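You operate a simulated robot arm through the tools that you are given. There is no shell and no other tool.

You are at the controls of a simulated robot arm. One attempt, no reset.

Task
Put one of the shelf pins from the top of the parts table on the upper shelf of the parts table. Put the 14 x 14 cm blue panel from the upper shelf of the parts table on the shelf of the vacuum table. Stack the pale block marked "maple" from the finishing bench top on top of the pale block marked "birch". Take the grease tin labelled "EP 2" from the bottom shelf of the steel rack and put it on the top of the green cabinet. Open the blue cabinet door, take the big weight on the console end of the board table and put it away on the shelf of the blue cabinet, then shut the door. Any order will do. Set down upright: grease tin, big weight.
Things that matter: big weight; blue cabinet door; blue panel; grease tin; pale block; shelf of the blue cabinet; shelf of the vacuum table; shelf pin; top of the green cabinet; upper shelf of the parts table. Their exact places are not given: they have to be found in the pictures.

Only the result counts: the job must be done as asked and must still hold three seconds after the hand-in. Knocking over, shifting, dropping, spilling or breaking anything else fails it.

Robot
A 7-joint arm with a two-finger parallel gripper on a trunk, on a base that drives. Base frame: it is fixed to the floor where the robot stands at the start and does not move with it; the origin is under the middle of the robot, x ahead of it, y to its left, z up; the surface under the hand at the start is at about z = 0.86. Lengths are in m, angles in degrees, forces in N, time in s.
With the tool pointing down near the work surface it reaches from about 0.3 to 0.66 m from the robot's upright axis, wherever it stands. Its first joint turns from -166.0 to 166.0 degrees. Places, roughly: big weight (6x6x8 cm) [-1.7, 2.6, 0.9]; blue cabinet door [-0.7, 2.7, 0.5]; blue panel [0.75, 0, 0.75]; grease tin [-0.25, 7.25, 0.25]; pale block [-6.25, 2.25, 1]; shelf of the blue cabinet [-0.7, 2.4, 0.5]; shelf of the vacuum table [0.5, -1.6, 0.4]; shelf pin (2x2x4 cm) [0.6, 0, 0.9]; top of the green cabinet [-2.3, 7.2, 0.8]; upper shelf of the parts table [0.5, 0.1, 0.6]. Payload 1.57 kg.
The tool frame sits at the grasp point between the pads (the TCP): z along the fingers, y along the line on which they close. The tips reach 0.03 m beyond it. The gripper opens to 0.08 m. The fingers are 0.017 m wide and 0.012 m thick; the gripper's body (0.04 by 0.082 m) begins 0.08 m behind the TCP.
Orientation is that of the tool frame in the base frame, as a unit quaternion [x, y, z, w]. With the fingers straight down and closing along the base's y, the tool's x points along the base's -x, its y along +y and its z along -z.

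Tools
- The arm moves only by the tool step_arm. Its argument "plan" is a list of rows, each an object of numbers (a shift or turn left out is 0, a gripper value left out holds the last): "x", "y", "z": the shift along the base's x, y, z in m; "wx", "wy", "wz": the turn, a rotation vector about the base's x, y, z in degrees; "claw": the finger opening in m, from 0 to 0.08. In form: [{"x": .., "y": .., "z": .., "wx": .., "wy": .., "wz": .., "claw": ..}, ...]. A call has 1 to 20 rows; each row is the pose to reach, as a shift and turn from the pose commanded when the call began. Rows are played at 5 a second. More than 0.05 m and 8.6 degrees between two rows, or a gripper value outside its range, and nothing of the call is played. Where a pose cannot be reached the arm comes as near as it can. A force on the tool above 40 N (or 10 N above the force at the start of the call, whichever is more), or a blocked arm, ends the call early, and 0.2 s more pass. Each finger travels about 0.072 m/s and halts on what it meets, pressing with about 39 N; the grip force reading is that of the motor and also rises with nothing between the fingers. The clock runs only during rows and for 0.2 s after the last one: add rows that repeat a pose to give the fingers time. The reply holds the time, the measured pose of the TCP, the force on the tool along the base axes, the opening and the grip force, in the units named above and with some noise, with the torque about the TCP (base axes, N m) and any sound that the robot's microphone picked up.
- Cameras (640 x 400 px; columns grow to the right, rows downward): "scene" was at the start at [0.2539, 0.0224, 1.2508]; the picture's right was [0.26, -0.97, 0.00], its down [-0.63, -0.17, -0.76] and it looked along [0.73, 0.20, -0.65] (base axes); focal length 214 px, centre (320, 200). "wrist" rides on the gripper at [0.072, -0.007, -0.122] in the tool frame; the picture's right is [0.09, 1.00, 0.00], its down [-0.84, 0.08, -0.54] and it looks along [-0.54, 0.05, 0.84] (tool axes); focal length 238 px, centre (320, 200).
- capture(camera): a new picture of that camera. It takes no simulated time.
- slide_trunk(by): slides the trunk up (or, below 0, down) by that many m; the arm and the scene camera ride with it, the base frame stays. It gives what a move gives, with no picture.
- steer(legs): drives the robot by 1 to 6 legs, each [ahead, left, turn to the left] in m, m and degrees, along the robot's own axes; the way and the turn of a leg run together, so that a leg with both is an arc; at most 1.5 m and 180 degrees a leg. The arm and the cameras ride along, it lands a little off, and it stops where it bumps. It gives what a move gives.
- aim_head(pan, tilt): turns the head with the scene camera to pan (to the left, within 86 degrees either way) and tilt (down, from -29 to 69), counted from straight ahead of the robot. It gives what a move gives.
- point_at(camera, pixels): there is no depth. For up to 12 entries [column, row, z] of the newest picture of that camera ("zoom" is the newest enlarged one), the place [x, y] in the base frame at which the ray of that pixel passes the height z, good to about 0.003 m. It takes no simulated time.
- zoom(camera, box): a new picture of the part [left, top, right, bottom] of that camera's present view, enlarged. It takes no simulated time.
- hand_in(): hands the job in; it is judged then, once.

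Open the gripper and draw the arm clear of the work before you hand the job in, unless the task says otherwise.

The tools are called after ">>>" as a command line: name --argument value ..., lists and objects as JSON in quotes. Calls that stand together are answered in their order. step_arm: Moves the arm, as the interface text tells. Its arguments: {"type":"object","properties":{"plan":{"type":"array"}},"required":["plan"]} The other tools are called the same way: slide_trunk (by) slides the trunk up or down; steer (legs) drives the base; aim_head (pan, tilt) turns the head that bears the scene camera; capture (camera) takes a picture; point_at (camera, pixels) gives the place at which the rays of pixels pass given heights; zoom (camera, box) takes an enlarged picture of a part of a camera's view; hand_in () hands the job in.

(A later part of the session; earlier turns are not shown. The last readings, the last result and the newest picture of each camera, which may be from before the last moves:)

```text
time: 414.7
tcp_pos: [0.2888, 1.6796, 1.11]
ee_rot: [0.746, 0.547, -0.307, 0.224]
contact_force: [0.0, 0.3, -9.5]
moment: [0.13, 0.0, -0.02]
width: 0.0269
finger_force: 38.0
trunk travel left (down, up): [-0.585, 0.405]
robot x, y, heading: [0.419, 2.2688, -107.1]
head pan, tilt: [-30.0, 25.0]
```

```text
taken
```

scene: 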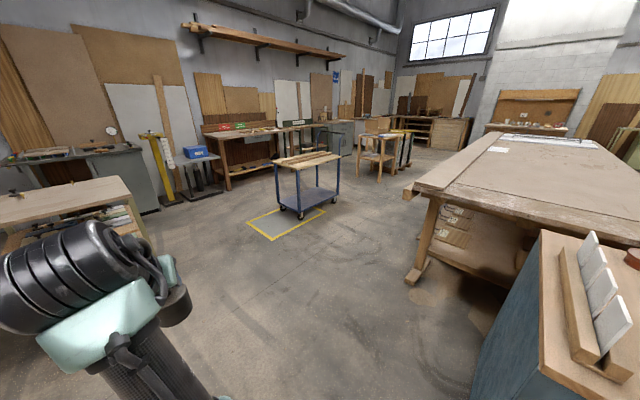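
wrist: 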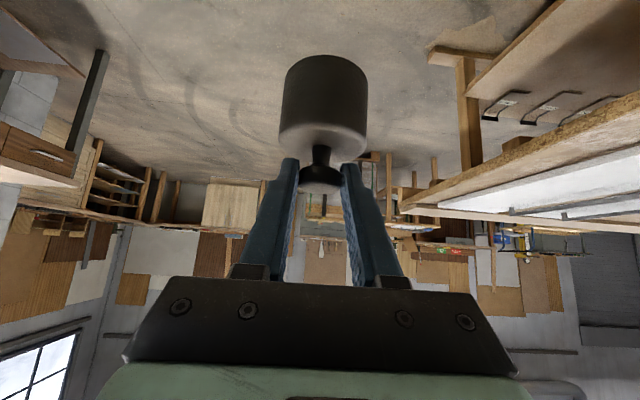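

I drive north to y≈3.2 keeping this heading, then shape the arm: hand to the right and back with the tool pointing −y.

>>> steer --legs '[[-0.889, -0.273, 0]]'

>>> step_arm --plan '[{"x": -0.028, "y": 0.024, "wz": 2.2}, {"x": -0.056, "y": 0.048, "wz": 4.4}, {"x": -0.084, "y": 0.072, "wz": 6.6}, {"x": -0.112, "y": 0.096, "wz": 8.8}, {"x": -0.14, "y": 0.12, "wz": 11}, {"x": -0.168, "y": 0.144, "wz": 13.2}, {"x": -0.196, "y": 0.168, "wz": 15.2}, {"x": -0.224, "y": 0.192, "wz": 17}, {"x": -0.243, "y": 0.211, "wz": 17}, {"x": -0.243, "y": 0.211, "wz": 17}]'

>>> capture --camera "scene"

>>> capture --camera "wrist"

```text
time: 419.6
tcp_pos: [0.288, 2.6174, 1.1113]
ee_rot: [0.75, 0.54, -0.31, 0.222]
contact_force: [0.1, 0.3, -10.1]
moment: [0.16, -0.06, 0.01]
width: 0.027
finger_force: 37.4
trunk travel left (down, up): [-0.585, 0.405]
robot x, y, heading: [0.4273, 3.2039, -108.1]
head pan, tilt: [-30.0, 25.0]
```

```text
time: 421.8
tcp_pos: [0.0458, 2.8294, 1.1105]
ee_rot: [0.662, 0.646, -0.273, 0.265]
contact_force: [0.2, -1.2, -9.5]
moment: [0.18, 0.05, 0.0]
width: 0.0272
finger_force: 37.6
trunk travel left (down, up): [-0.585, 0.405]
robot x, y, heading: [0.4303, 3.2055, -108.5]
head pan, tilt: [-30.0, 25.0]
```

```text
taken
```

scene: 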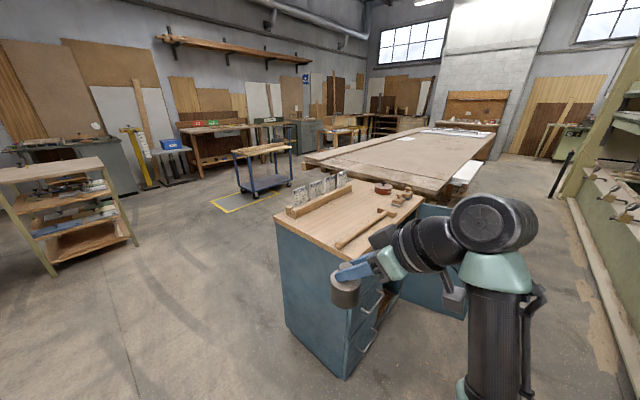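

```text
taken
```

wrist: 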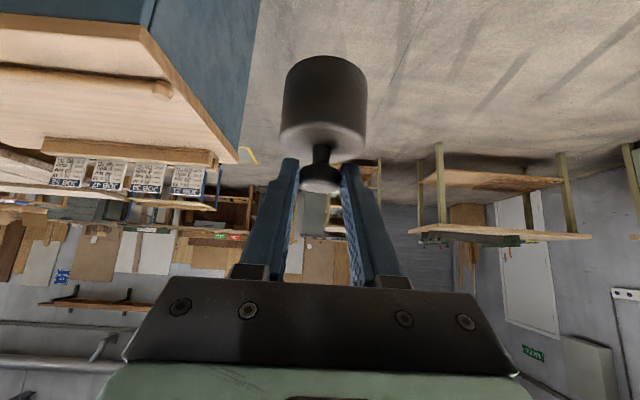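

The weight hangs clear in front of the cabinet's corner. I drive 0.63 m west so that the hand comes before the open compartment.

>>> steer --legs '[[0.2, -0.597, 0]]'

>>> aim_head --pan -20 --tilt 35

>>> capture --camera "scene"

```text
time: 425.3
tcp_pos: [-0.5848, 2.8253, 1.1109]
ee_rot: [0.661, 0.647, -0.272, 0.266]
contact_force: [-0.7, -1.0, -9.9]
moment: [0.16, -0.01, 0.03]
width: 0.027
finger_force: 37.6
trunk travel left (down, up): [-0.585, 0.405]
robot x, y, heading: [-0.2031, 3.2039, -108.1]
head pan, tilt: [-30.0, 25.0]
```

```text
time: 426.1
tcp_pos: [-0.5836, 2.8251, 1.1106]
ee_rot: [0.661, 0.647, -0.271, 0.266]
contact_force: [-0.8, -0.7, -9.9]
moment: [0.15, 0.02, -0.05]
width: 0.0272
finger_force: 38.0
trunk travel left (down, up): [-0.585, 0.405]
robot x, y, heading: [-0.2074, 3.203, -108.0]
head pan, tilt: [-20.0, 35.0]
```

```text
taken
```

scene: 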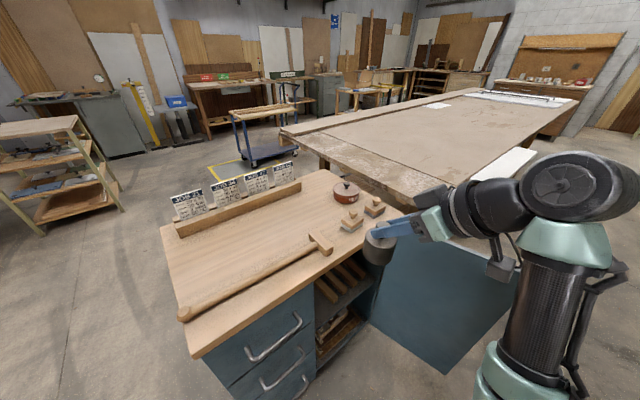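

The weight hangs at y≈2.81 in front of the open compartment. I lower the trunk 0.4 and look again.

>>> slide_trunk --by -0.4

>>> capture --camera "scene"

>>> capture --camera "wrist"

```text
time: 429.9
tcp_pos: [-0.5846, 2.8267, 0.7102]
ee_rot: [0.66, 0.647, -0.272, 0.266]
contact_force: [0.7, -0.9, -9.2]
moment: [0.15, 0.01, 0.0]
width: 0.0273
finger_force: 37.9
trunk travel left (down, up): [-0.185, 0.805]
robot x, y, heading: [-0.2053, 3.2016, -107.8]
head pan, tilt: [-20.0, 35.0]
```

```text
taken
```

scene: 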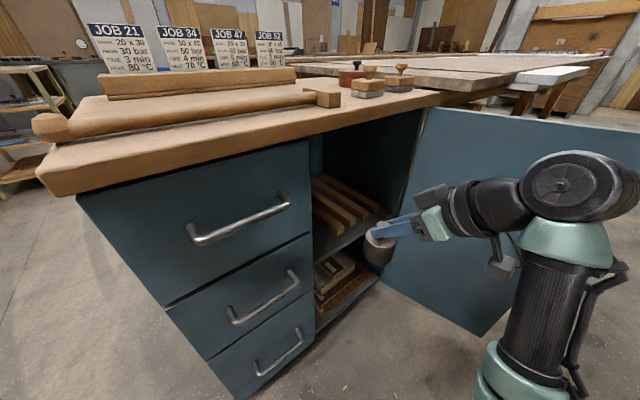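

```text
taken
```

wrist: 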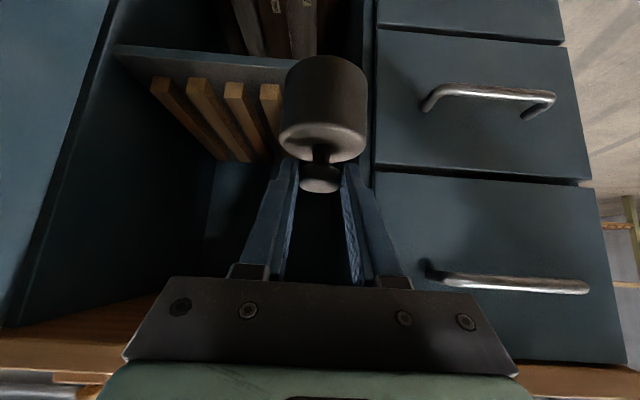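

The weight is lined up with the gap between the last bar and the drawer partition. I lower another 0.12 m.

>>> slide_trunk --by -0.12

>>> capture --camera "wrist"

>>> zoom --camera "scene" --box '[290, 120, 450, 320]'

```text
time: 431.4
tcp_pos: [-0.5844, 2.8254, 0.5906]
ee_rot: [0.66, 0.647, -0.271, 0.267]
contact_force: [0.7, -0.3, -10.2]
moment: [0.16, 0.0, -0.01]
width: 0.0274
finger_force: 37.8
trunk travel left (down, up): [-0.065, 0.925]
robot x, y, heading: [-0.2035, 3.2026, -108.0]
head pan, tilt: [-20.0, 35.0]
```

```text
taken
```

wrist: 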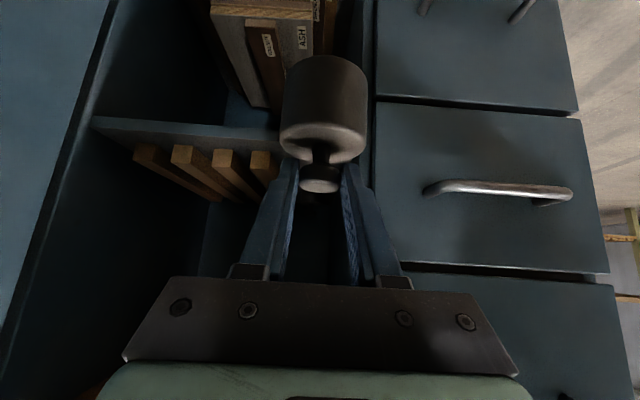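

```text
2.00 times, centred on (370, 220) of scene
```

zoom: 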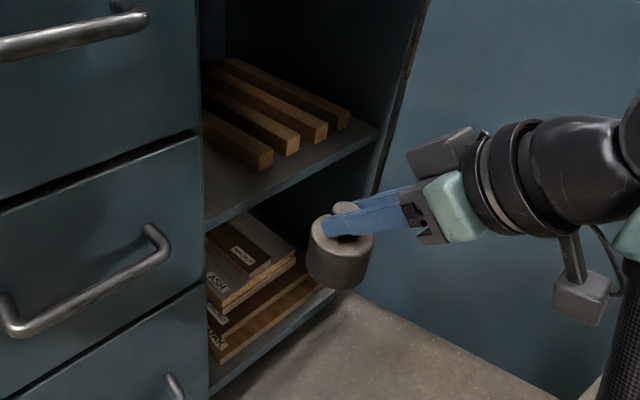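

I verify the shelf height once more: its front top edge in the wrist view runs about (130,138)–(270,152).

>>> zoom --camera "wrist" --box '[80, 90, 400, 220]'

>>> point_at --camera "wrist" --pixels '[[200, 143, 0.46], [200, 143, 0.475], [200, 143, 0.49], [265, 178, 0.505], [280, 180, 0.505], [366, 160, 0.5], [366, 160, 0.55]]'

```text
2.00 times, centred on (240, 155) of wrist
```

zoom: 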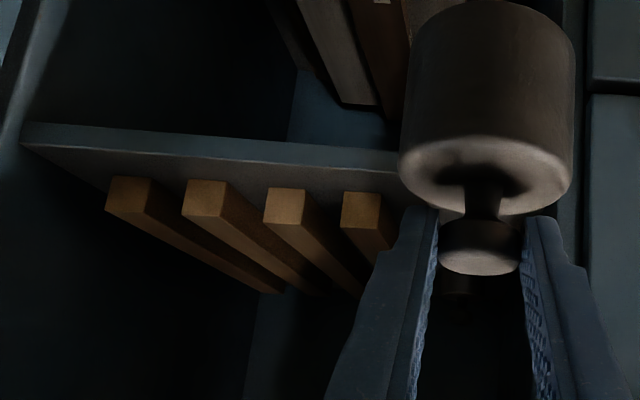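

```text
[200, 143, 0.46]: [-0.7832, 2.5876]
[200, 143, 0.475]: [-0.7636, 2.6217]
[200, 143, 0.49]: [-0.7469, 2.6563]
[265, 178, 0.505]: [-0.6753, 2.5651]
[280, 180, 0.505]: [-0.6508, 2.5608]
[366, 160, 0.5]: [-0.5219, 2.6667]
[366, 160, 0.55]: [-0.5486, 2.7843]
```

Consistent with z≈0.475. I shift 13 mm toward −x and push the weight in over the shelf in steps.

>>> step_arm --plan '[{"x": -0.013, "y": -0.02}, {"x": -0.013, "y": -0.055}, {"x": -0.013, "y": -0.09}, {"x": -0.013, "y": -0.125}, {"x": -0.013, "y": -0.16}, {"x": -0.013, "y": -0.195}, {"x": -0.013, "y": -0.225}, {"x": -0.013, "y": -0.253}, {"x": -0.013, "y": -0.253}]'

>>> capture --camera "wrist"

>>> capture --camera "scene"

```text
time: 433.4
tcp_pos: [-0.5982, 2.5721, 0.5898]
ee_rot: [0.661, 0.647, -0.271, 0.265]
contact_force: [-0.7, -0.7, -10.7]
moment: [0.16, 0.02, 0.0]
width: 0.0273
finger_force: 38.0
trunk travel left (down, up): [-0.065, 0.925]
robot x, y, heading: [-0.2026, 3.2014, -108.0]
head pan, tilt: [-20.0, 35.0]
```

```text
taken
```

wrist: 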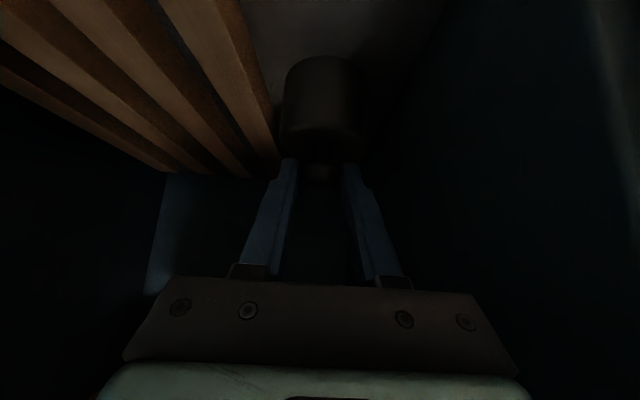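

```text
taken
```

scene: 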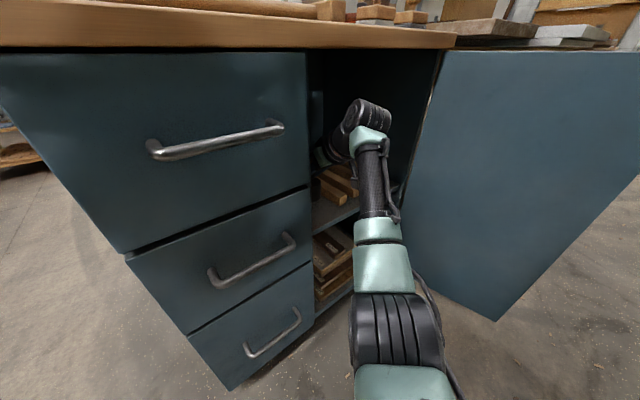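

The weight is inside over the free zone, right of the last bar. I lower in small steps to feel the shelf.

>>> step_arm --plan '[{"z": -0.01}, {"z": -0.02}, {"z": -0.02}]'

>>> step_arm --plan '[{"z": -0.003}, {"z": -0.003}]'

>>> step_arm --plan '[{"z": -0.003}, {"z": -0.003}]'

>>> step_arm --plan '[{"z": -0.002}, {"z": -0.002}]'

```text
time: 434.2
tcp_pos: [-0.5981, 2.5712, 0.5698]
ee_rot: [0.661, 0.648, -0.271, 0.265]
contact_force: [-0.4, 0.6, -10.4]
moment: [0.17, 0.01, -0.03]
width: 0.0269
finger_force: 37.7
trunk travel left (down, up): [-0.065, 0.925]
robot x, y, heading: [-0.2, 3.2, -107.9]
head pan, tilt: [-20.0, 35.0]
```

```text
time: 434.8
tcp_pos: [-0.5986, 2.5728, 0.5676]
ee_rot: [0.661, 0.648, -0.27, 0.266]
contact_force: [0.5, -0.3, -9.2]
moment: [0.15, -0.02, 0.0]
width: 0.0272
finger_force: 38.0
trunk travel left (down, up): [-0.065, 0.925]
robot x, y, heading: [-0.2028, 3.2015, -108.2]
head pan, tilt: [-20.0, 35.0]
```

```text
time: 435.4
tcp_pos: [-0.5981, 2.5726, 0.5636]
ee_rot: [0.661, 0.648, -0.271, 0.265]
contact_force: [-0.1, -0.4, -9.1]
moment: [0.16, -0.02, -0.01]
width: 0.0272
finger_force: 37.7
trunk travel left (down, up): [-0.065, 0.925]
robot x, y, heading: [-0.2063, 3.2032, -108.1]
head pan, tilt: [-20.0, 35.0]
```

```text
time: 436.0
tcp_pos: [-0.5967, 2.5725, 0.5627]
ee_rot: [0.661, 0.647, -0.271, 0.265]
contact_force: [0.6, 0.1, -10.2]
moment: [0.14, -0.01, 0.0]
width: 0.0271
finger_force: 37.8
trunk travel left (down, up): [-0.065, 0.925]
robot x, y, heading: [-0.2015, 3.2001, -108.1]
head pan, tilt: [-20.0, 35.0]
```

>>> step_arm --plan '[{"z": -0.002}, {"z": -0.002}]'

>>> step_arm --plan '[{"z": -0.002}, {"z": -0.002}]'

>>> step_arm --plan '[{"z": -0.002}, {"z": -0.002}]'

```text
time: 436.6
tcp_pos: [-0.597, 2.5723, 0.5615]
ee_rot: [0.66, 0.647, -0.274, 0.266]
contact_force: [-0.2, 1.2, -3.9]
moment: [0.03, 0.04, -0.01]
width: 0.027
finger_force: 38.2
trunk travel left (down, up): [-0.065, 0.925]
robot x, y, heading: [-0.2052, 3.2024, -107.9]
head pan, tilt: [-20.0, 35.0]
```

```text
time: 437.2
tcp_pos: [-0.5972, 2.5731, 0.5615]
ee_rot: [0.66, 0.647, -0.274, 0.266]
contact_force: [1.7, 3.6, 2.8]
moment: [0.01, 0.03, 0.05]
width: 0.0271
finger_force: 37.6
trunk travel left (down, up): [-0.065, 0.925]
robot x, y, heading: [-0.2005, 3.2033, -108.1]
head pan, tilt: [-20.0, 35.0]
```

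```text
time: 437.8
tcp_pos: [-0.5968, 2.5727, 0.5612]
ee_rot: [0.659, 0.647, -0.275, 0.267]
contact_force: [5.3, 6.1, 14.7]
moment: [0.81, -0.12, -0.02]
width: 0.027
finger_force: 37.6
trunk travel left (down, up): [-0.065, 0.925]
robot x, y, heading: [-0.2065, 3.2012, -108.2]
head pan, tilt: [-20.0, 35.0]
```

The weight stands on the shelf (force changed from −10 to +15 N). I ease up 3 mm, open the fingers and look.

>>> step_arm --plan '[{"z": 0.003}, {"z": 0.003}, {"z": 0.003, "claw": 0.032}, {"z": 0.003, "claw": 0.045}, {"z": 0.003, "claw": 0.06}, {"z": 0.003, "claw": 0.06}]'

>>> capture --camera "wrist"

```text
time: 439.2
tcp_pos: [-0.5981, 2.5719, 0.56]
ee_rot: [0.66, 0.647, -0.272, 0.266]
contact_force: [0.2, 0.0, -0.3]
moment: [-0.01, 0.0, 0.0]
width: 0.0598
finger_force: 0.1
trunk travel left (down, up): [-0.065, 0.925]
robot x, y, heading: [-0.205, 3.2038, -107.9]
head pan, tilt: [-20.0, 35.0]
```

```text
taken
```

wrist: 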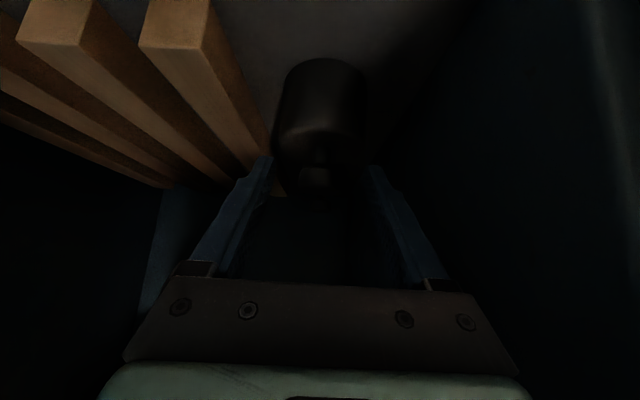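

Released; the weight stands upright. I withdraw the hand back along the tool axis and out of the cabinet.

>>> step_arm --plan '[{"y": 0.02, "z": 0.014}, {"y": 0.045, "z": 0.03}, {"y": 0.08, "z": 0.035}, {"y": 0.12, "z": 0.04}, {"y": 0.16, "z": 0.04}, {"y": 0.2, "z": 0.04}, {"y": 0.24, "z": 0.04}, {"y": 0.27, "z": 0.04}, {"y": 0.27, "z": 0.04}]'

>>> capture --camera "wrist"

>>> capture --camera "scene"

```text
time: 441.2
tcp_pos: [-0.5954, 2.8401, 0.6008]
ee_rot: [0.661, 0.647, -0.272, 0.265]
contact_force: [0.0, 0.2, 0.0]
moment: [-0.02, -0.01, -0.02]
width: 0.06
finger_force: 0.0
trunk travel left (down, up): [-0.065, 0.925]
robot x, y, heading: [-0.2053, 3.2021, -108.1]
head pan, tilt: [-20.0, 35.0]
```

```text
taken
```

wrist: 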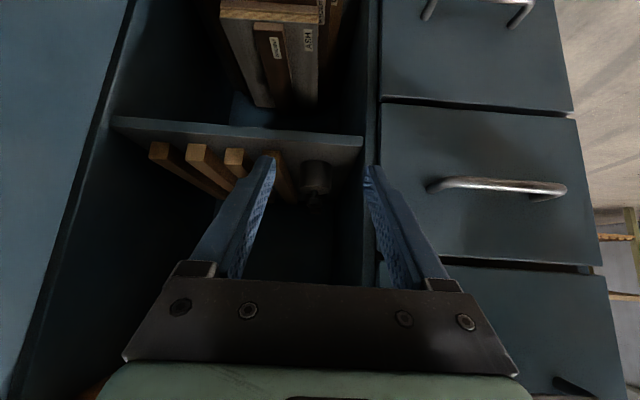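

```text
taken
```

scene: 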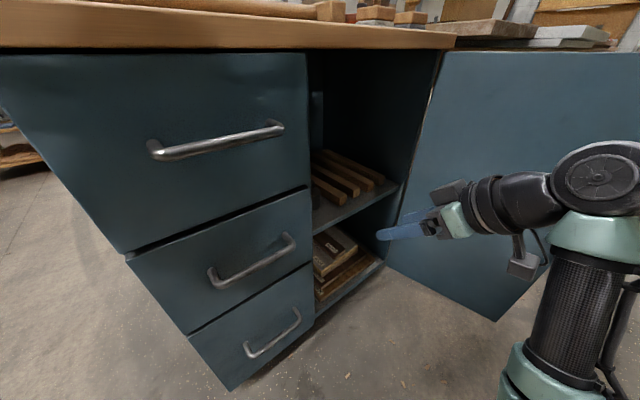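

The big weight stands upright on the shelf. To shut the door I raise the trunk, then measure the door's top edge.

>>> slide_trunk --by 0.4

>>> aim_head --pan -35 --tilt 35

>>> capture --camera "scene"

```text
time: 445.0
tcp_pos: [-0.5971, 2.8396, 1.0003]
ee_rot: [0.661, 0.647, -0.272, 0.266]
contact_force: [0.9, -0.2, 0.4]
moment: [0.01, -0.01, -0.02]
width: 0.0597
finger_force: 0.0
trunk travel left (down, up): [-0.465, 0.525]
robot x, y, heading: [-0.2028, 3.2056, -108.1]
head pan, tilt: [-20.0, 35.0]
```

```text
time: 445.8
tcp_pos: [-0.5952, 2.8401, 1.0011]
ee_rot: [0.66, 0.648, -0.273, 0.266]
contact_force: [-0.2, 0.4, -0.2]
moment: [0.02, 0.03, -0.01]
width: 0.06
finger_force: 0.0
trunk travel left (down, up): [-0.465, 0.525]
robot x, y, heading: [-0.2025, 3.2038, -108.3]
head pan, tilt: [-35.0, 35.0]
```

```text
taken
```

scene: 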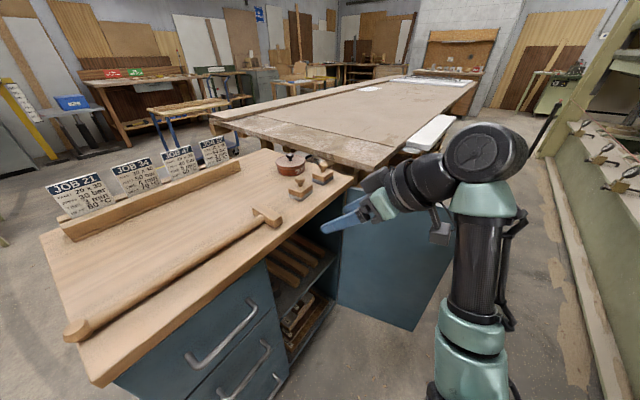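

I drive 0.27 m west and turn the tool straight down above the door's swing.

>>> steer --legs '[[0.09, -0.25, 0]]'

>>> step_arm --plan '[{"z": 0.01, "wx": 7.5}, {"z": 0.02, "wx": 15}, {"z": 0.03, "wx": 22.5}, {"z": 0.04, "wx": 30}, {"z": 0.05, "wx": 37.5}, {"z": 0.05, "wx": 45}, {"z": 0.05, "wx": 45}]'

>>> capture --camera "wrist"

>>> capture --camera "scene"

```text
time: 447.1
tcp_pos: [-0.7348, 2.8238, 0.9952]
ee_rot: [0.661, 0.65, -0.267, 0.263]
contact_force: [0.0, -0.5, 0.9]
moment: [0.01, -0.02, 0.0]
width: 0.0603
finger_force: 0.0
trunk travel left (down, up): [-0.465, 0.525]
robot x, y, heading: [-0.3399, 3.1949, -107.7]
head pan, tilt: [-35.0, 35.0]
heard: click
stopped in leg 1: the robot was blocked; the commanded pose is now the measured one
```

```text
time: 448.7
tcp_pos: [-0.7356, 2.8234, 1.0429]
ee_rot: [0.712, 0.702, 0.003, -0.011]
contact_force: [-0.3, 0.1, 0.9]
moment: [0.02, -0.02, 0.01]
width: 0.0601
finger_force: 0.1
trunk travel left (down, up): [-0.465, 0.525]
robot x, y, heading: [-0.339, 3.1935, -108.2]
head pan, tilt: [-35.0, 35.0]
```

```text
taken
```

wrist: 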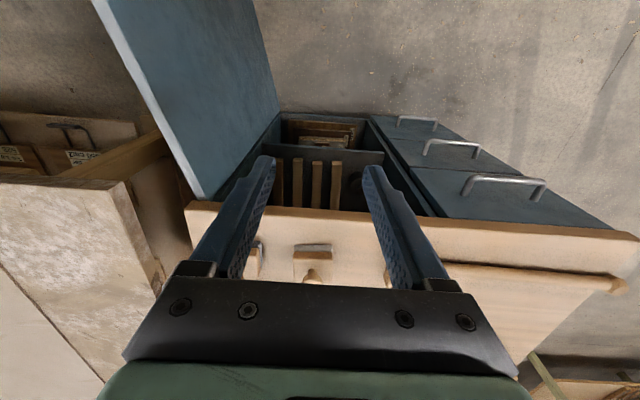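

```text
taken
```

scene: 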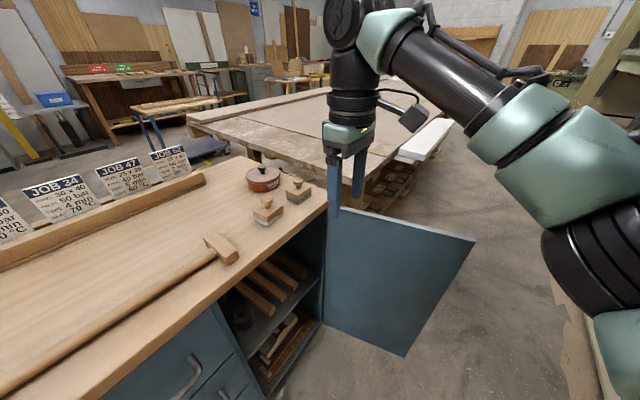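

A click was heard and the drive stopped at x≈−0.34, so I check the door and surroundings. In the scene view the door's top edge runs from (330,208) to (475,240), bottom free corner (403,356).

>>> point_at --camera "scene" --pixels '[[403, 356, 0.05], [323, 322, 0.05], [475, 240, 0.78], [475, 240, 0.82], [475, 240, 0.74], [330, 208, 0.78]]'

>>> point_at --camera "wrist" --pixels '[[207, 198, 0.78], [207, 198, 0.8], [207, 198, 0.82], [95, 0, 0.78], [95, 0, 0.8], [115, 0, 0.8], [140, 80, 0.8]]'

>>> zoom --camera "scene" --box '[200, 130, 480, 380]'

```text
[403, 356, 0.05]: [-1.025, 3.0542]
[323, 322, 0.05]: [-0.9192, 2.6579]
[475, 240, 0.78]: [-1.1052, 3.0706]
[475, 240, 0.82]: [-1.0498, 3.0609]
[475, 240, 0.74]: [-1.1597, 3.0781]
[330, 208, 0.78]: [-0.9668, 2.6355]
```

```text
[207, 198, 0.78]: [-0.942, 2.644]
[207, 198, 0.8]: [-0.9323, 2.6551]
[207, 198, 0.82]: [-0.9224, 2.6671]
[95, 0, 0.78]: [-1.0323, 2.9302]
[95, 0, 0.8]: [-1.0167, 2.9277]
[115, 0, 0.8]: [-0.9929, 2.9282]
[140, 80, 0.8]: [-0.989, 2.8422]
```

```text
1.60 times, centred on (340, 255) of scene
```

zoom: 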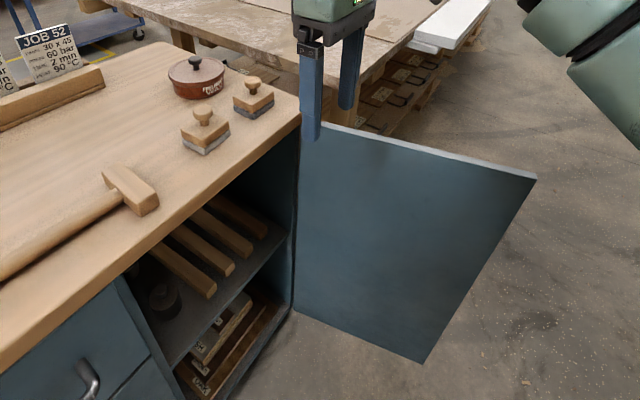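

The door is unmoved (free corner (−1.025, 3.054), top z≈0.83) and the weight is visible on the shelf. I move the robot slightly south first, then west, to get within reach while keeping away from the console.

>>> steer --legs '[[0.07, 0.023, 0], [0.035, -0.105, 0]]'

```text
time: 450.6
tcp_pos: [-0.8429, 2.7583, 1.05]
ee_rot: [0.711, 0.703, -0.004, -0.007]
contact_force: [0.2, -0.5, -0.5]
moment: [0.0, -0.05, -0.01]
width: 0.06
finger_force: 0.1
trunk travel left (down, up): [-0.465, 0.525]
robot x, y, heading: [-0.4497, 3.1177, -107.8]
head pan, tilt: [-35.0, 35.0]
```

No block this time. I move the open gripper to straddle the door's top edge near its free end, first to z≈0.95 above it.

>>> step_arm --plan '[{"x": -0.024, "y": 0.031, "z": -0.01, "claw": 0.08}, {"x": -0.048, "y": 0.062, "z": -0.02}, {"x": -0.072, "y": 0.093, "z": -0.03}, {"x": -0.096, "y": 0.124, "z": -0.045}, {"x": -0.12, "y": 0.155, "z": -0.06}, {"x": -0.143, "y": 0.186, "z": -0.08}, {"x": -0.143, "y": 0.186, "z": -0.1}, {"x": -0.143, "y": 0.186, "z": -0.1}]'

>>> capture --camera "wrist"

>>> capture --camera "scene"

```text
time: 452.4
tcp_pos: [-0.9885, 2.9451, 0.9519]
ee_rot: [0.71, 0.704, -0.004, -0.008]
contact_force: [0.3, -0.1, 0.6]
moment: [0.01, -0.02, 0.04]
width: 0.0798
finger_force: 0.1
trunk travel left (down, up): [-0.465, 0.525]
robot x, y, heading: [-0.4488, 3.121, -108.1]
head pan, tilt: [-35.0, 35.0]
```

```text
taken
```

wrist: 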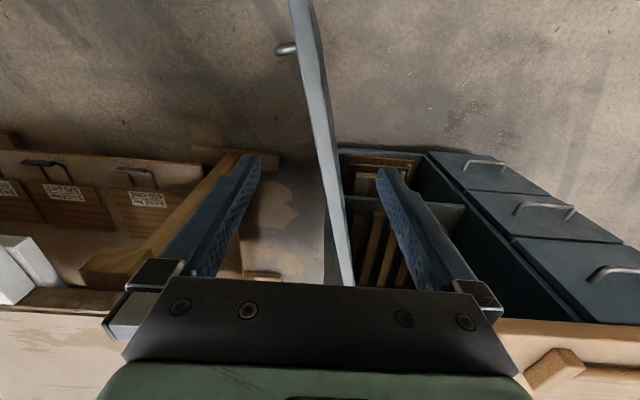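

```text
taken
```

scene: 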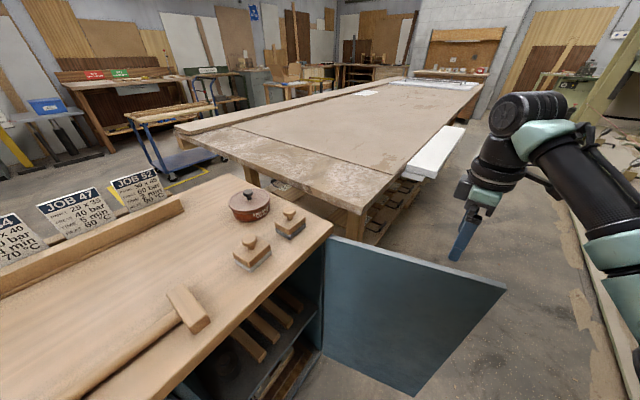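

The door's top edge runs right between the fingers (col ~322 at tip row). I lower the fingers over the edge to z≈0.82.

>>> step_arm --plan '[{"x": 0.003, "z": -0.04}, {"x": 0.003, "z": -0.08}, {"x": 0.003, "z": -0.11}, {"x": 0.003, "z": -0.13}, {"x": 0.003, "z": -0.13}]'

>>> capture --camera "wrist"

```text
time: 453.6
tcp_pos: [-0.9822, 2.9469, 0.8203]
ee_rot: [0.711, 0.703, -0.003, -0.008]
contact_force: [-0.2, -0.6, 0.1]
moment: [0.0, -0.02, -0.01]
width: 0.08
finger_force: 0.0
trunk travel left (down, up): [-0.465, 0.525]
robot x, y, heading: [-0.4491, 3.1208, -107.9]
head pan, tilt: [-35.0, 35.0]
```

```text
taken
```

wrist: 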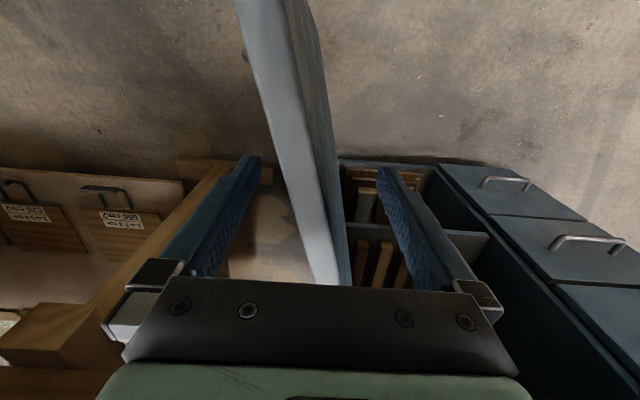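

The fingers straddle the door. I drag it slowly toward closing along its arc, first to about 75°.

>>> step_arm --plan '[{"x": 0.01, "y": -0.004}, {"x": 0.02, "y": -0.005}, {"x": 0.033, "y": -0.003}, {"x": 0.047, "y": -0.001}, {"x": 0.062, "y": 0.001}, {"x": 0.077, "y": 0.003}, {"x": 0.092, "y": 0.003}, {"x": 0.107, "y": 0.003}, {"x": 0.122, "y": 0.002}, {"x": 0.138, "y": 0.001}, {"x": 0.153, "y": -0.001}, {"x": 0.153, "y": -0.001}]'

>>> capture --camera "wrist"

>>> capture --camera "scene"

```text
time: 456.2
tcp_pos: [-0.8295, 2.944, 0.8198]
ee_rot: [0.711, 0.703, -0.004, -0.007]
contact_force: [0.2, 0.5, 0.1]
moment: [0.02, 0.02, 0.03]
width: 0.0799
finger_force: 0.0
trunk travel left (down, up): [-0.465, 0.525]
robot x, y, heading: [-0.4523, 3.1216, -107.6]
head pan, tilt: [-35.0, 35.0]
```

```text
taken
```

wrist: 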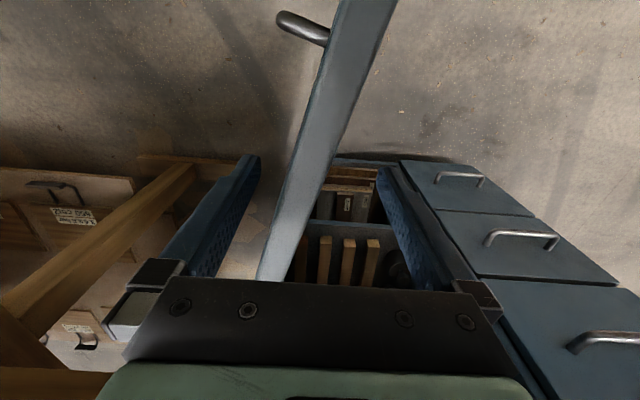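

```text
taken
```

scene: 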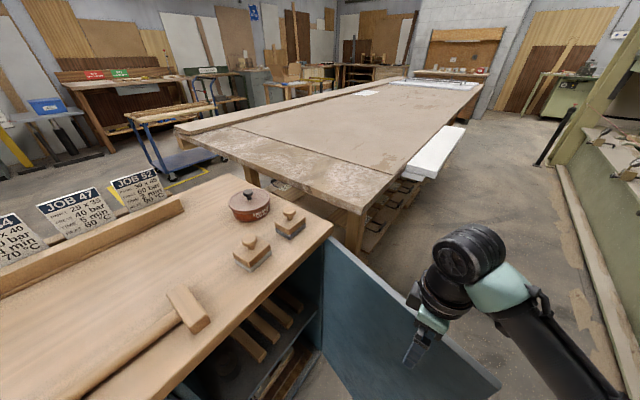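

The door follows (≈70°). I continue to about 38°.

>>> step_arm --plan '[{"x": 0.015, "y": -0.004}, {"x": 0.028, "y": -0.008}, {"x": 0.042, "y": -0.012}, {"x": 0.056, "y": -0.018}, {"x": 0.07, "y": -0.024}, {"x": 0.083, "y": -0.031}, {"x": 0.096, "y": -0.038}, {"x": 0.109, "y": -0.046}, {"x": 0.122, "y": -0.056}, {"x": 0.135, "y": -0.066}, {"x": 0.147, "y": -0.078}, {"x": 0.16, "y": -0.09}, {"x": 0.16, "y": -0.09}]'

>>> capture --camera "wrist"

>>> capture --camera "scene"

```text
time: 459.0
tcp_pos: [-0.6683, 2.853, 0.82]
ee_rot: [0.711, 0.703, -0.003, -0.008]
contact_force: [0.2, 0.1, 1.1]
moment: [-0.01, 0.02, -0.01]
width: 0.08
finger_force: 0.0
trunk travel left (down, up): [-0.465, 0.525]
robot x, y, heading: [-0.4532, 3.1221, -107.7]
head pan, tilt: [-35.0, 35.0]
```

```text
taken
```

wrist: 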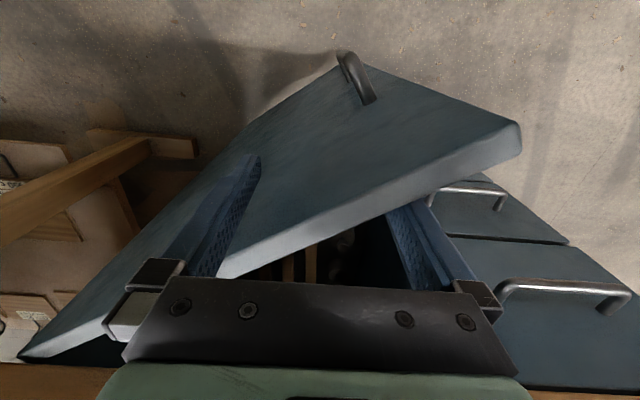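

```text
taken
```

scene: 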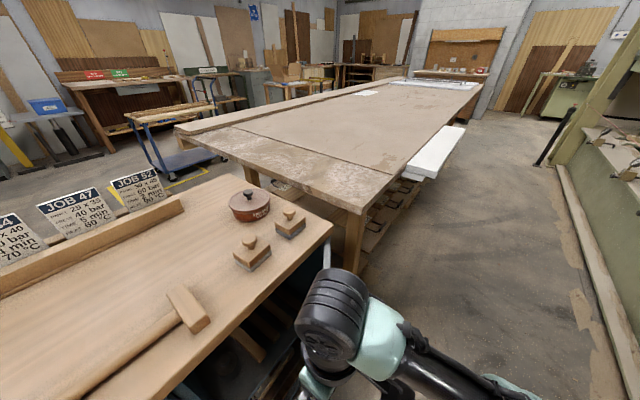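

The door is at about 28°. I lift the fingers off its edge and move back +y.

>>> step_arm --plan '[{"z": 0.03}, {"z": 0.07}, {"z": 0.11}, {"z": 0.15}, {"y": 0.03, "z": 0.15}, {"y": 0.06, "z": 0.15}, {"y": 0.06, "z": 0.15}]'

>>> capture --camera "wrist"

```text
time: 460.6
tcp_pos: [-0.6704, 2.9115, 0.9708]
ee_rot: [0.71, 0.704, -0.004, -0.008]
contact_force: [-0.9, 0.1, 0.5]
moment: [-0.02, -0.02, 0.0]
width: 0.0801
finger_force: 0.1
trunk travel left (down, up): [-0.465, 0.525]
robot x, y, heading: [-0.4481, 3.1271, -107.8]
head pan, tilt: [-35.0, 35.0]
```

```text
taken
```

wrist: 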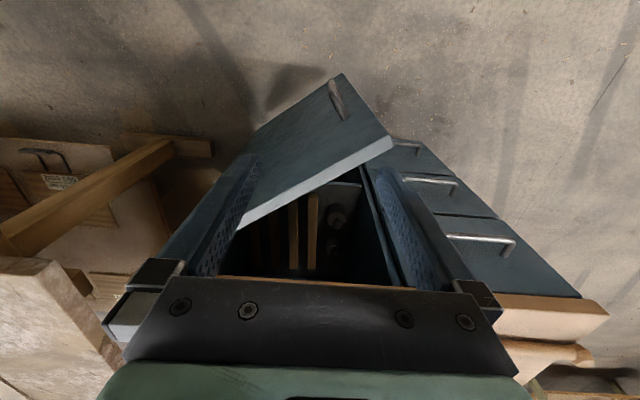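

I drive back east to where the tilted tool works well, then tilt it 45° with closed fingers.

>>> steer --legs '[[-0.076, 0.236, 0], [-0.07, -0.022, 0]]'

>>> step_arm --plan '[{"x": -0.025, "wx": -7.5, "claw": 0.0}, {"x": -0.05, "y": -0.015, "wx": -15, "claw": 0.0}, {"x": -0.075, "y": -0.03, "wx": -22.5, "claw": 0.0}, {"x": -0.1, "y": -0.045, "wx": -30}, {"x": -0.125, "y": -0.06, "wx": -37.5}, {"x": -0.15, "y": -0.075, "wx": -45}, {"x": -0.175, "y": -0.09, "wx": -45}, {"x": -0.175, "y": -0.09, "wx": -45}]'

>>> aim_head --pan -15 --tilt 35

>>> capture --camera "scene"

```text
time: 463.0
tcp_pos: [-0.4184, 2.9849, 0.9705]
ee_rot: [0.711, 0.703, -0.004, -0.007]
contact_force: [0.2, -0.2, 0.3]
moment: [0.0, -0.01, 0.02]
width: 0.08
finger_force: 0.0
trunk travel left (down, up): [-0.465, 0.525]
robot x, y, heading: [-0.2, 3.1938, -108.0]
head pan, tilt: [-35.0, 35.0]
```

```text
time: 464.8
tcp_pos: [-0.5928, 2.8937, 0.972]
ee_rot: [0.66, 0.649, -0.272, 0.265]
contact_force: [-0.9, 0.2, -0.7]
moment: [-0.03, 0.01, -0.02]
width: 0.0
finger_force: 21.2
trunk travel left (down, up): [-0.465, 0.525]
robot x, y, heading: [-0.1999, 3.193, -107.8]
head pan, tilt: [-35.0, 35.0]
```

```text
time: 465.7
tcp_pos: [-0.5924, 2.8949, 0.9724]
ee_rot: [0.66, 0.648, -0.272, 0.264]
contact_force: [0.1, 0.0, 0.1]
moment: [0.0, -0.03, 0.0]
width: 0.0002
finger_force: 21.0
trunk travel left (down, up): [-0.465, 0.525]
robot x, y, heading: [-0.1989, 3.1935, -107.9]
head pan, tilt: [-15.0, 35.0]
```

```text
taken
```

scene: 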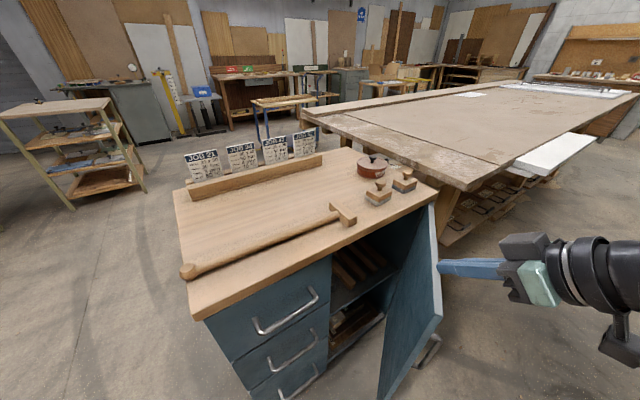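

The door stands partly open. I measure its free edge: top (441,313), bottom (380,399).

>>> point_at --camera "scene" --pixels '[[380, 398, 0.05], [441, 313, 0.45], [436, 205, 0.83], [441, 315, 0.5], [430, 345, 0.6]]'

>>> zoom --camera "scene" --box '[320, 180, 520, 400]'

```text
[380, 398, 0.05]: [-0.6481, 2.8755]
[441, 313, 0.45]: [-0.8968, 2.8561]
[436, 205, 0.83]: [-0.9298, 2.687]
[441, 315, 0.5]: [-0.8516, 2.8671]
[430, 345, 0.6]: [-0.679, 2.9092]
```

```text
1.82 times, centred on (420, 290) of scene
```

zoom: 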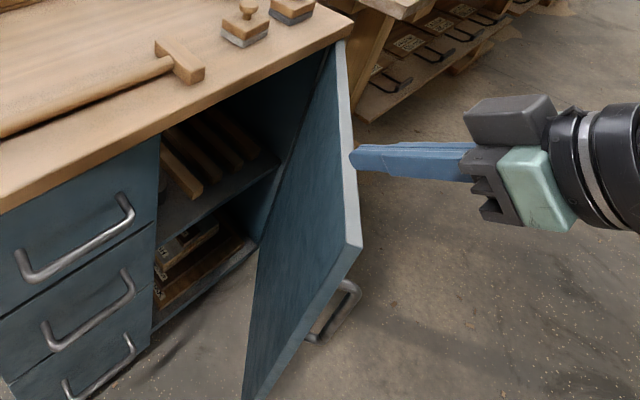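

>>> point_at --camera "scene" --pixels '[[442, 313, 0.83], [442, 313, 0.81], [437, 206, 0.83], [432, 206, 0.83]]'

```text
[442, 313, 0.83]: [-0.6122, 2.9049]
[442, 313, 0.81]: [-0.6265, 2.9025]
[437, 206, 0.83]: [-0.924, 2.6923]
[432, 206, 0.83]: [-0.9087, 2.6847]
```

The door is at about 37°, right below the hand. I move the hand outside it to (−0.68, 2.97) and lower the trunk 0.21.

>>> step_arm --plan '[{"x": -0.03, "y": 0.025}, {"x": -0.06, "y": 0.05}, {"x": -0.088, "y": 0.075}, {"x": -0.088, "y": 0.075}]'

>>> slide_trunk --by -0.21

>>> capture --camera "scene"

>>> capture --camera "wrist"

```text
time: 466.7
tcp_pos: [-0.6794, 2.9699, 0.9724]
ee_rot: [0.659, 0.649, -0.273, 0.265]
contact_force: [-0.1, -0.2, 0.4]
moment: [0.03, 0.0, 0.01]
width: 0.0002
finger_force: 21.5
trunk travel left (down, up): [-0.465, 0.525]
robot x, y, heading: [-0.1973, 3.1923, -107.7]
head pan, tilt: [-15.0, 35.0]
```

```text
time: 468.9
tcp_pos: [-0.6781, 2.969, 0.7617]
ee_rot: [0.659, 0.649, -0.272, 0.266]
contact_force: [0.9, -1.0, 0.1]
moment: [0.03, 0.0, -0.01]
width: 0.0001
finger_force: 21.7
trunk travel left (down, up): [-0.255, 0.735]
robot x, y, heading: [-0.1991, 3.1935, -107.6]
head pan, tilt: [-15.0, 35.0]
```

```text
taken
```

scene: 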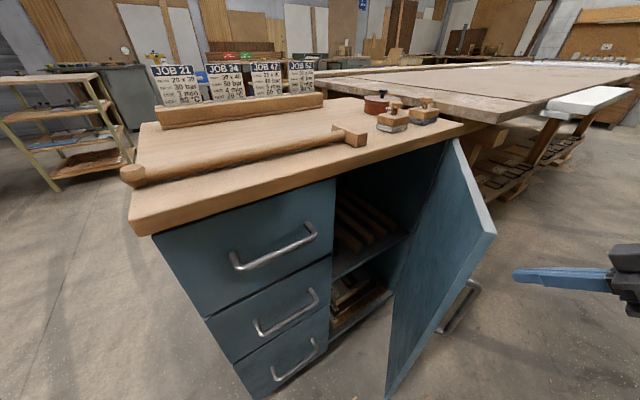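

```text
taken
```

wrist: 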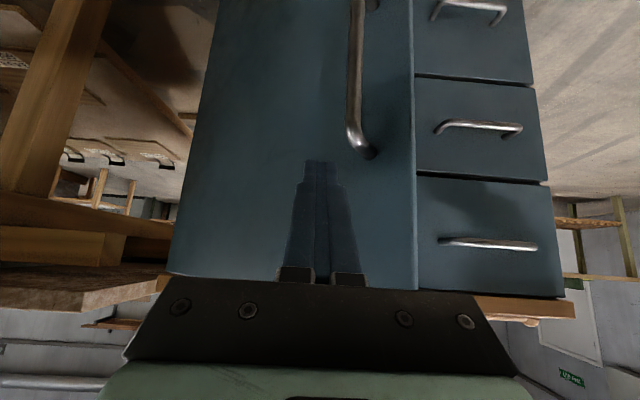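

The closed fingertips face the door's outer side, above the handle's end. I push slowly toward −y.

>>> step_arm --plan '[{"y": -0.025}, {"y": -0.045}, {"y": -0.055}, {"y": -0.065}, {"y": -0.075}, {"y": -0.085}, {"y": -0.095}, {"y": -0.105}, {"y": -0.115}, {"y": -0.125}, {"y": -0.135}, {"y": -0.145}, {"y": -0.155}, {"y": -0.165}, {"y": -0.175}, {"y": -0.185}]'

>>> capture --camera "scene"

```text
time: 472.3
tcp_pos: [-0.6798, 2.7841, 0.7621]
ee_rot: [0.66, 0.649, -0.272, 0.265]
contact_force: [0.5, -0.5, -0.9]
moment: [0.01, 0.0, -0.01]
width: 0.0
finger_force: 21.6
trunk travel left (down, up): [-0.255, 0.735]
robot x, y, heading: [-0.1971, 3.1973, -108.0]
head pan, tilt: [-15.0, 35.0]
```

```text
taken
```

scene: 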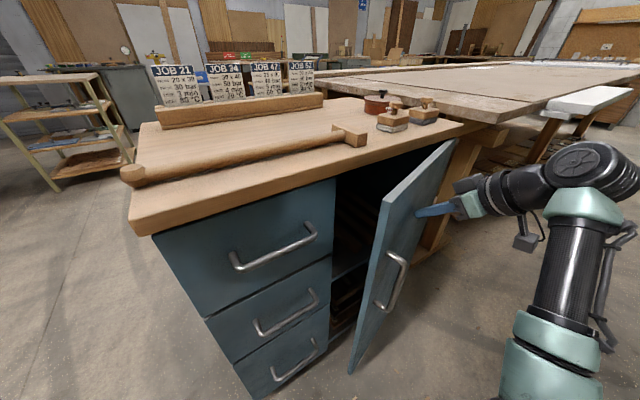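

The door is down to about 15°. I keep pushing slowly until it shuts.

>>> step_arm --plan '[{"y": -0.009}, {"y": -0.018}, {"y": -0.027}, {"y": -0.036}, {"y": -0.044}, {"y": -0.052}, {"y": -0.06}, {"y": -0.067}, {"y": -0.073}, {"y": -0.078}, {"y": -0.082}, {"y": -0.082}]'

>>> capture --camera "scene"

```text
time: 474.9
tcp_pos: [-0.681, 2.7066, 0.7618]
ee_rot: [0.661, 0.648, -0.271, 0.264]
contact_force: [8.0, 29.7, 2.1]
moment: [0.43, -0.11, 0.27]
width: 0.0
finger_force: 21.2
trunk travel left (down, up): [-0.255, 0.735]
robot x, y, heading: [-0.1975, 3.1987, -107.8]
head pan, tilt: [-15.0, 35.0]
```

```text
taken
```

scene: 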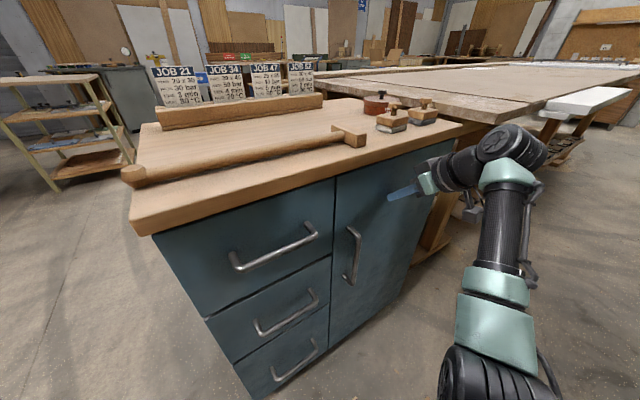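

The door is shut (30 N against the frame). I withdraw the hand and check it stays closed.

>>> step_arm --plan '[{"y": 0.01}, {"y": 0.03}, {"y": 0.07}, {"y": 0.11}, {"y": 0.15}, {"y": 0.15}]'

>>> slide_trunk --by 0.3

>>> capture --camera "scene"

```text
time: 476.3
tcp_pos: [-0.6771, 2.853, 0.7614]
ee_rot: [0.659, 0.649, -0.272, 0.265]
contact_force: [-0.3, 0.4, -0.2]
moment: [0.01, 0.0, 0.01]
width: 0.0
finger_force: 20.9
trunk travel left (down, up): [-0.255, 0.735]
robot x, y, heading: [-0.199, 3.195, -107.8]
head pan, tilt: [-15.0, 35.0]
```

```text
time: 479.3
tcp_pos: [-0.678, 2.853, 1.0621]
ee_rot: [0.66, 0.648, -0.273, 0.264]
contact_force: [-0.8, 0.2, -0.1]
moment: [0.02, -0.03, 0.01]
width: 0.0001
finger_force: 21.5
trunk travel left (down, up): [-0.555, 0.435]
robot x, y, heading: [-0.196, 3.1929, -107.9]
head pan, tilt: [-15.0, 35.0]
```

```text
taken
```

scene: 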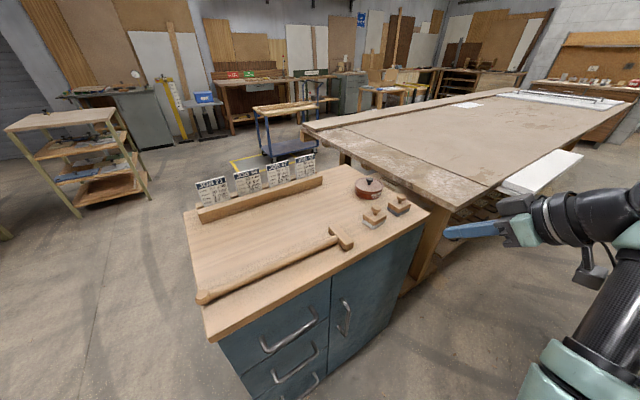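

The door stays shut. Next the grease tin: I drive out east and turn north, also looking back at the press console.

>>> steer --legs '[[-0.2, 0.62, 0], [0, 0, -162]]'

>>> aim_head --pan 60 --tilt 15

>>> capture --camera "scene"

>>> aim_head --pan 0 --tilt 20

>>> capture --camera "scene"

```text
time: 489.6
tcp_pos: [0.8047, 3.6697, 1.0616]
ee_rot: [0.743, -0.551, -0.304, -0.229]
contact_force: [0.2, -0.5, 0.6]
moment: [0.01, -0.01, 0.0]
width: 0.0001
finger_force: 21.7
trunk travel left (down, up): [-0.555, 0.435]
robot x, y, heading: [0.4557, 3.1959, 90.0]
head pan, tilt: [-15.0, 35.0]
```

```text
time: 491.1
tcp_pos: [0.8046, 3.6699, 1.0626]
ee_rot: [0.743, -0.551, -0.304, -0.228]
contact_force: [0.0, -0.2, -0.9]
moment: [-0.02, 0.02, 0.01]
width: 0.0
finger_force: 21.9
trunk travel left (down, up): [-0.555, 0.435]
robot x, y, heading: [0.4547, 3.1983, 90.0]
head pan, tilt: [60.0, 15.0]
```

```text
taken
```

scene: 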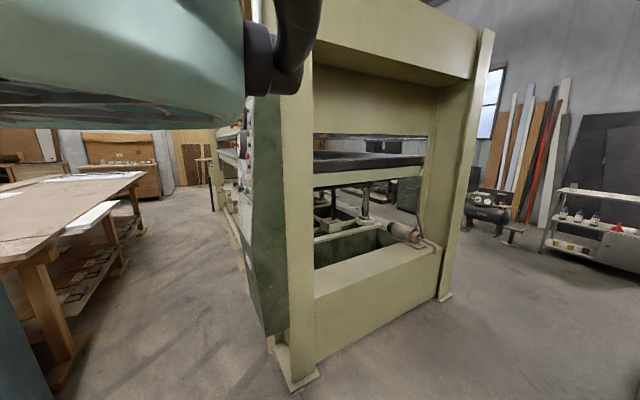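

```text
time: 492.4
tcp_pos: [0.8053, 3.669, 1.0633]
ee_rot: [0.743, -0.551, -0.304, -0.228]
contact_force: [-0.5, -0.3, 0.2]
moment: [-0.01, -0.03, -0.02]
width: 0.0
finger_force: 21.3
trunk travel left (down, up): [-0.555, 0.435]
robot x, y, heading: [0.4518, 3.2029, 89.9]
head pan, tilt: [0.0, 20.0]
```

```text
taken
```

scene: 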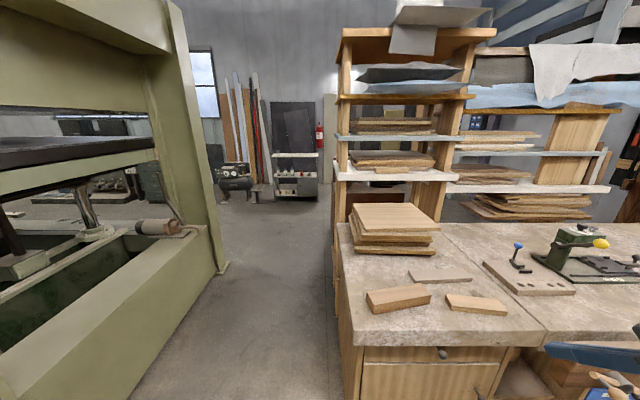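

The way north leads between the press (left) and the wooden bench with tall shelves (right). I measure the corridor: press foot (224,268), bench foot line (340,330), far rack (296,175).

>>> point_at --camera "scene" --pixels '[[224, 270, 0.0], [336, 270, 0.0], [338, 300, 0.0], [345, 330, 0.0], [337, 222, 0.88], [365, 345, 0.88], [334, 265, 0.1], [275, 198, 0.0], [318, 198, 0.0], [150, 395, 0.0]]'

>>> zoom --camera "scene" --box '[200, 100, 400, 300]'

```text
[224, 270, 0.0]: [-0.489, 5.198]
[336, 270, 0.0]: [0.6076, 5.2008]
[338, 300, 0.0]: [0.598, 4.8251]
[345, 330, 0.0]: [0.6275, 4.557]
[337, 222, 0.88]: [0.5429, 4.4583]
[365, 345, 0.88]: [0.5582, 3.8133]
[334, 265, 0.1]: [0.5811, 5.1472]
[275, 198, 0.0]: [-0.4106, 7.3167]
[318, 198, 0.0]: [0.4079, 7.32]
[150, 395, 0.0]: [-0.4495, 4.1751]
```

```text
2.00 times, centred on (300, 200) of scene
```

zoom: 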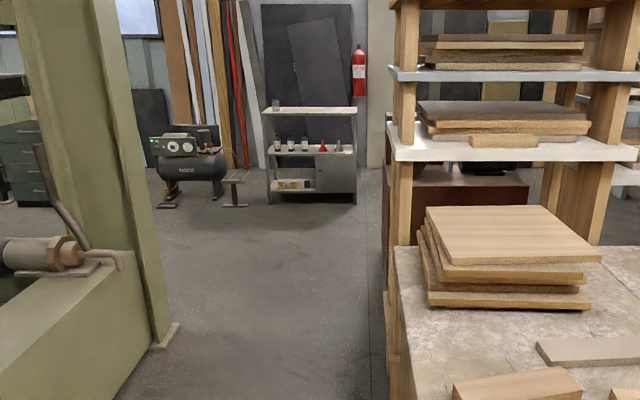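

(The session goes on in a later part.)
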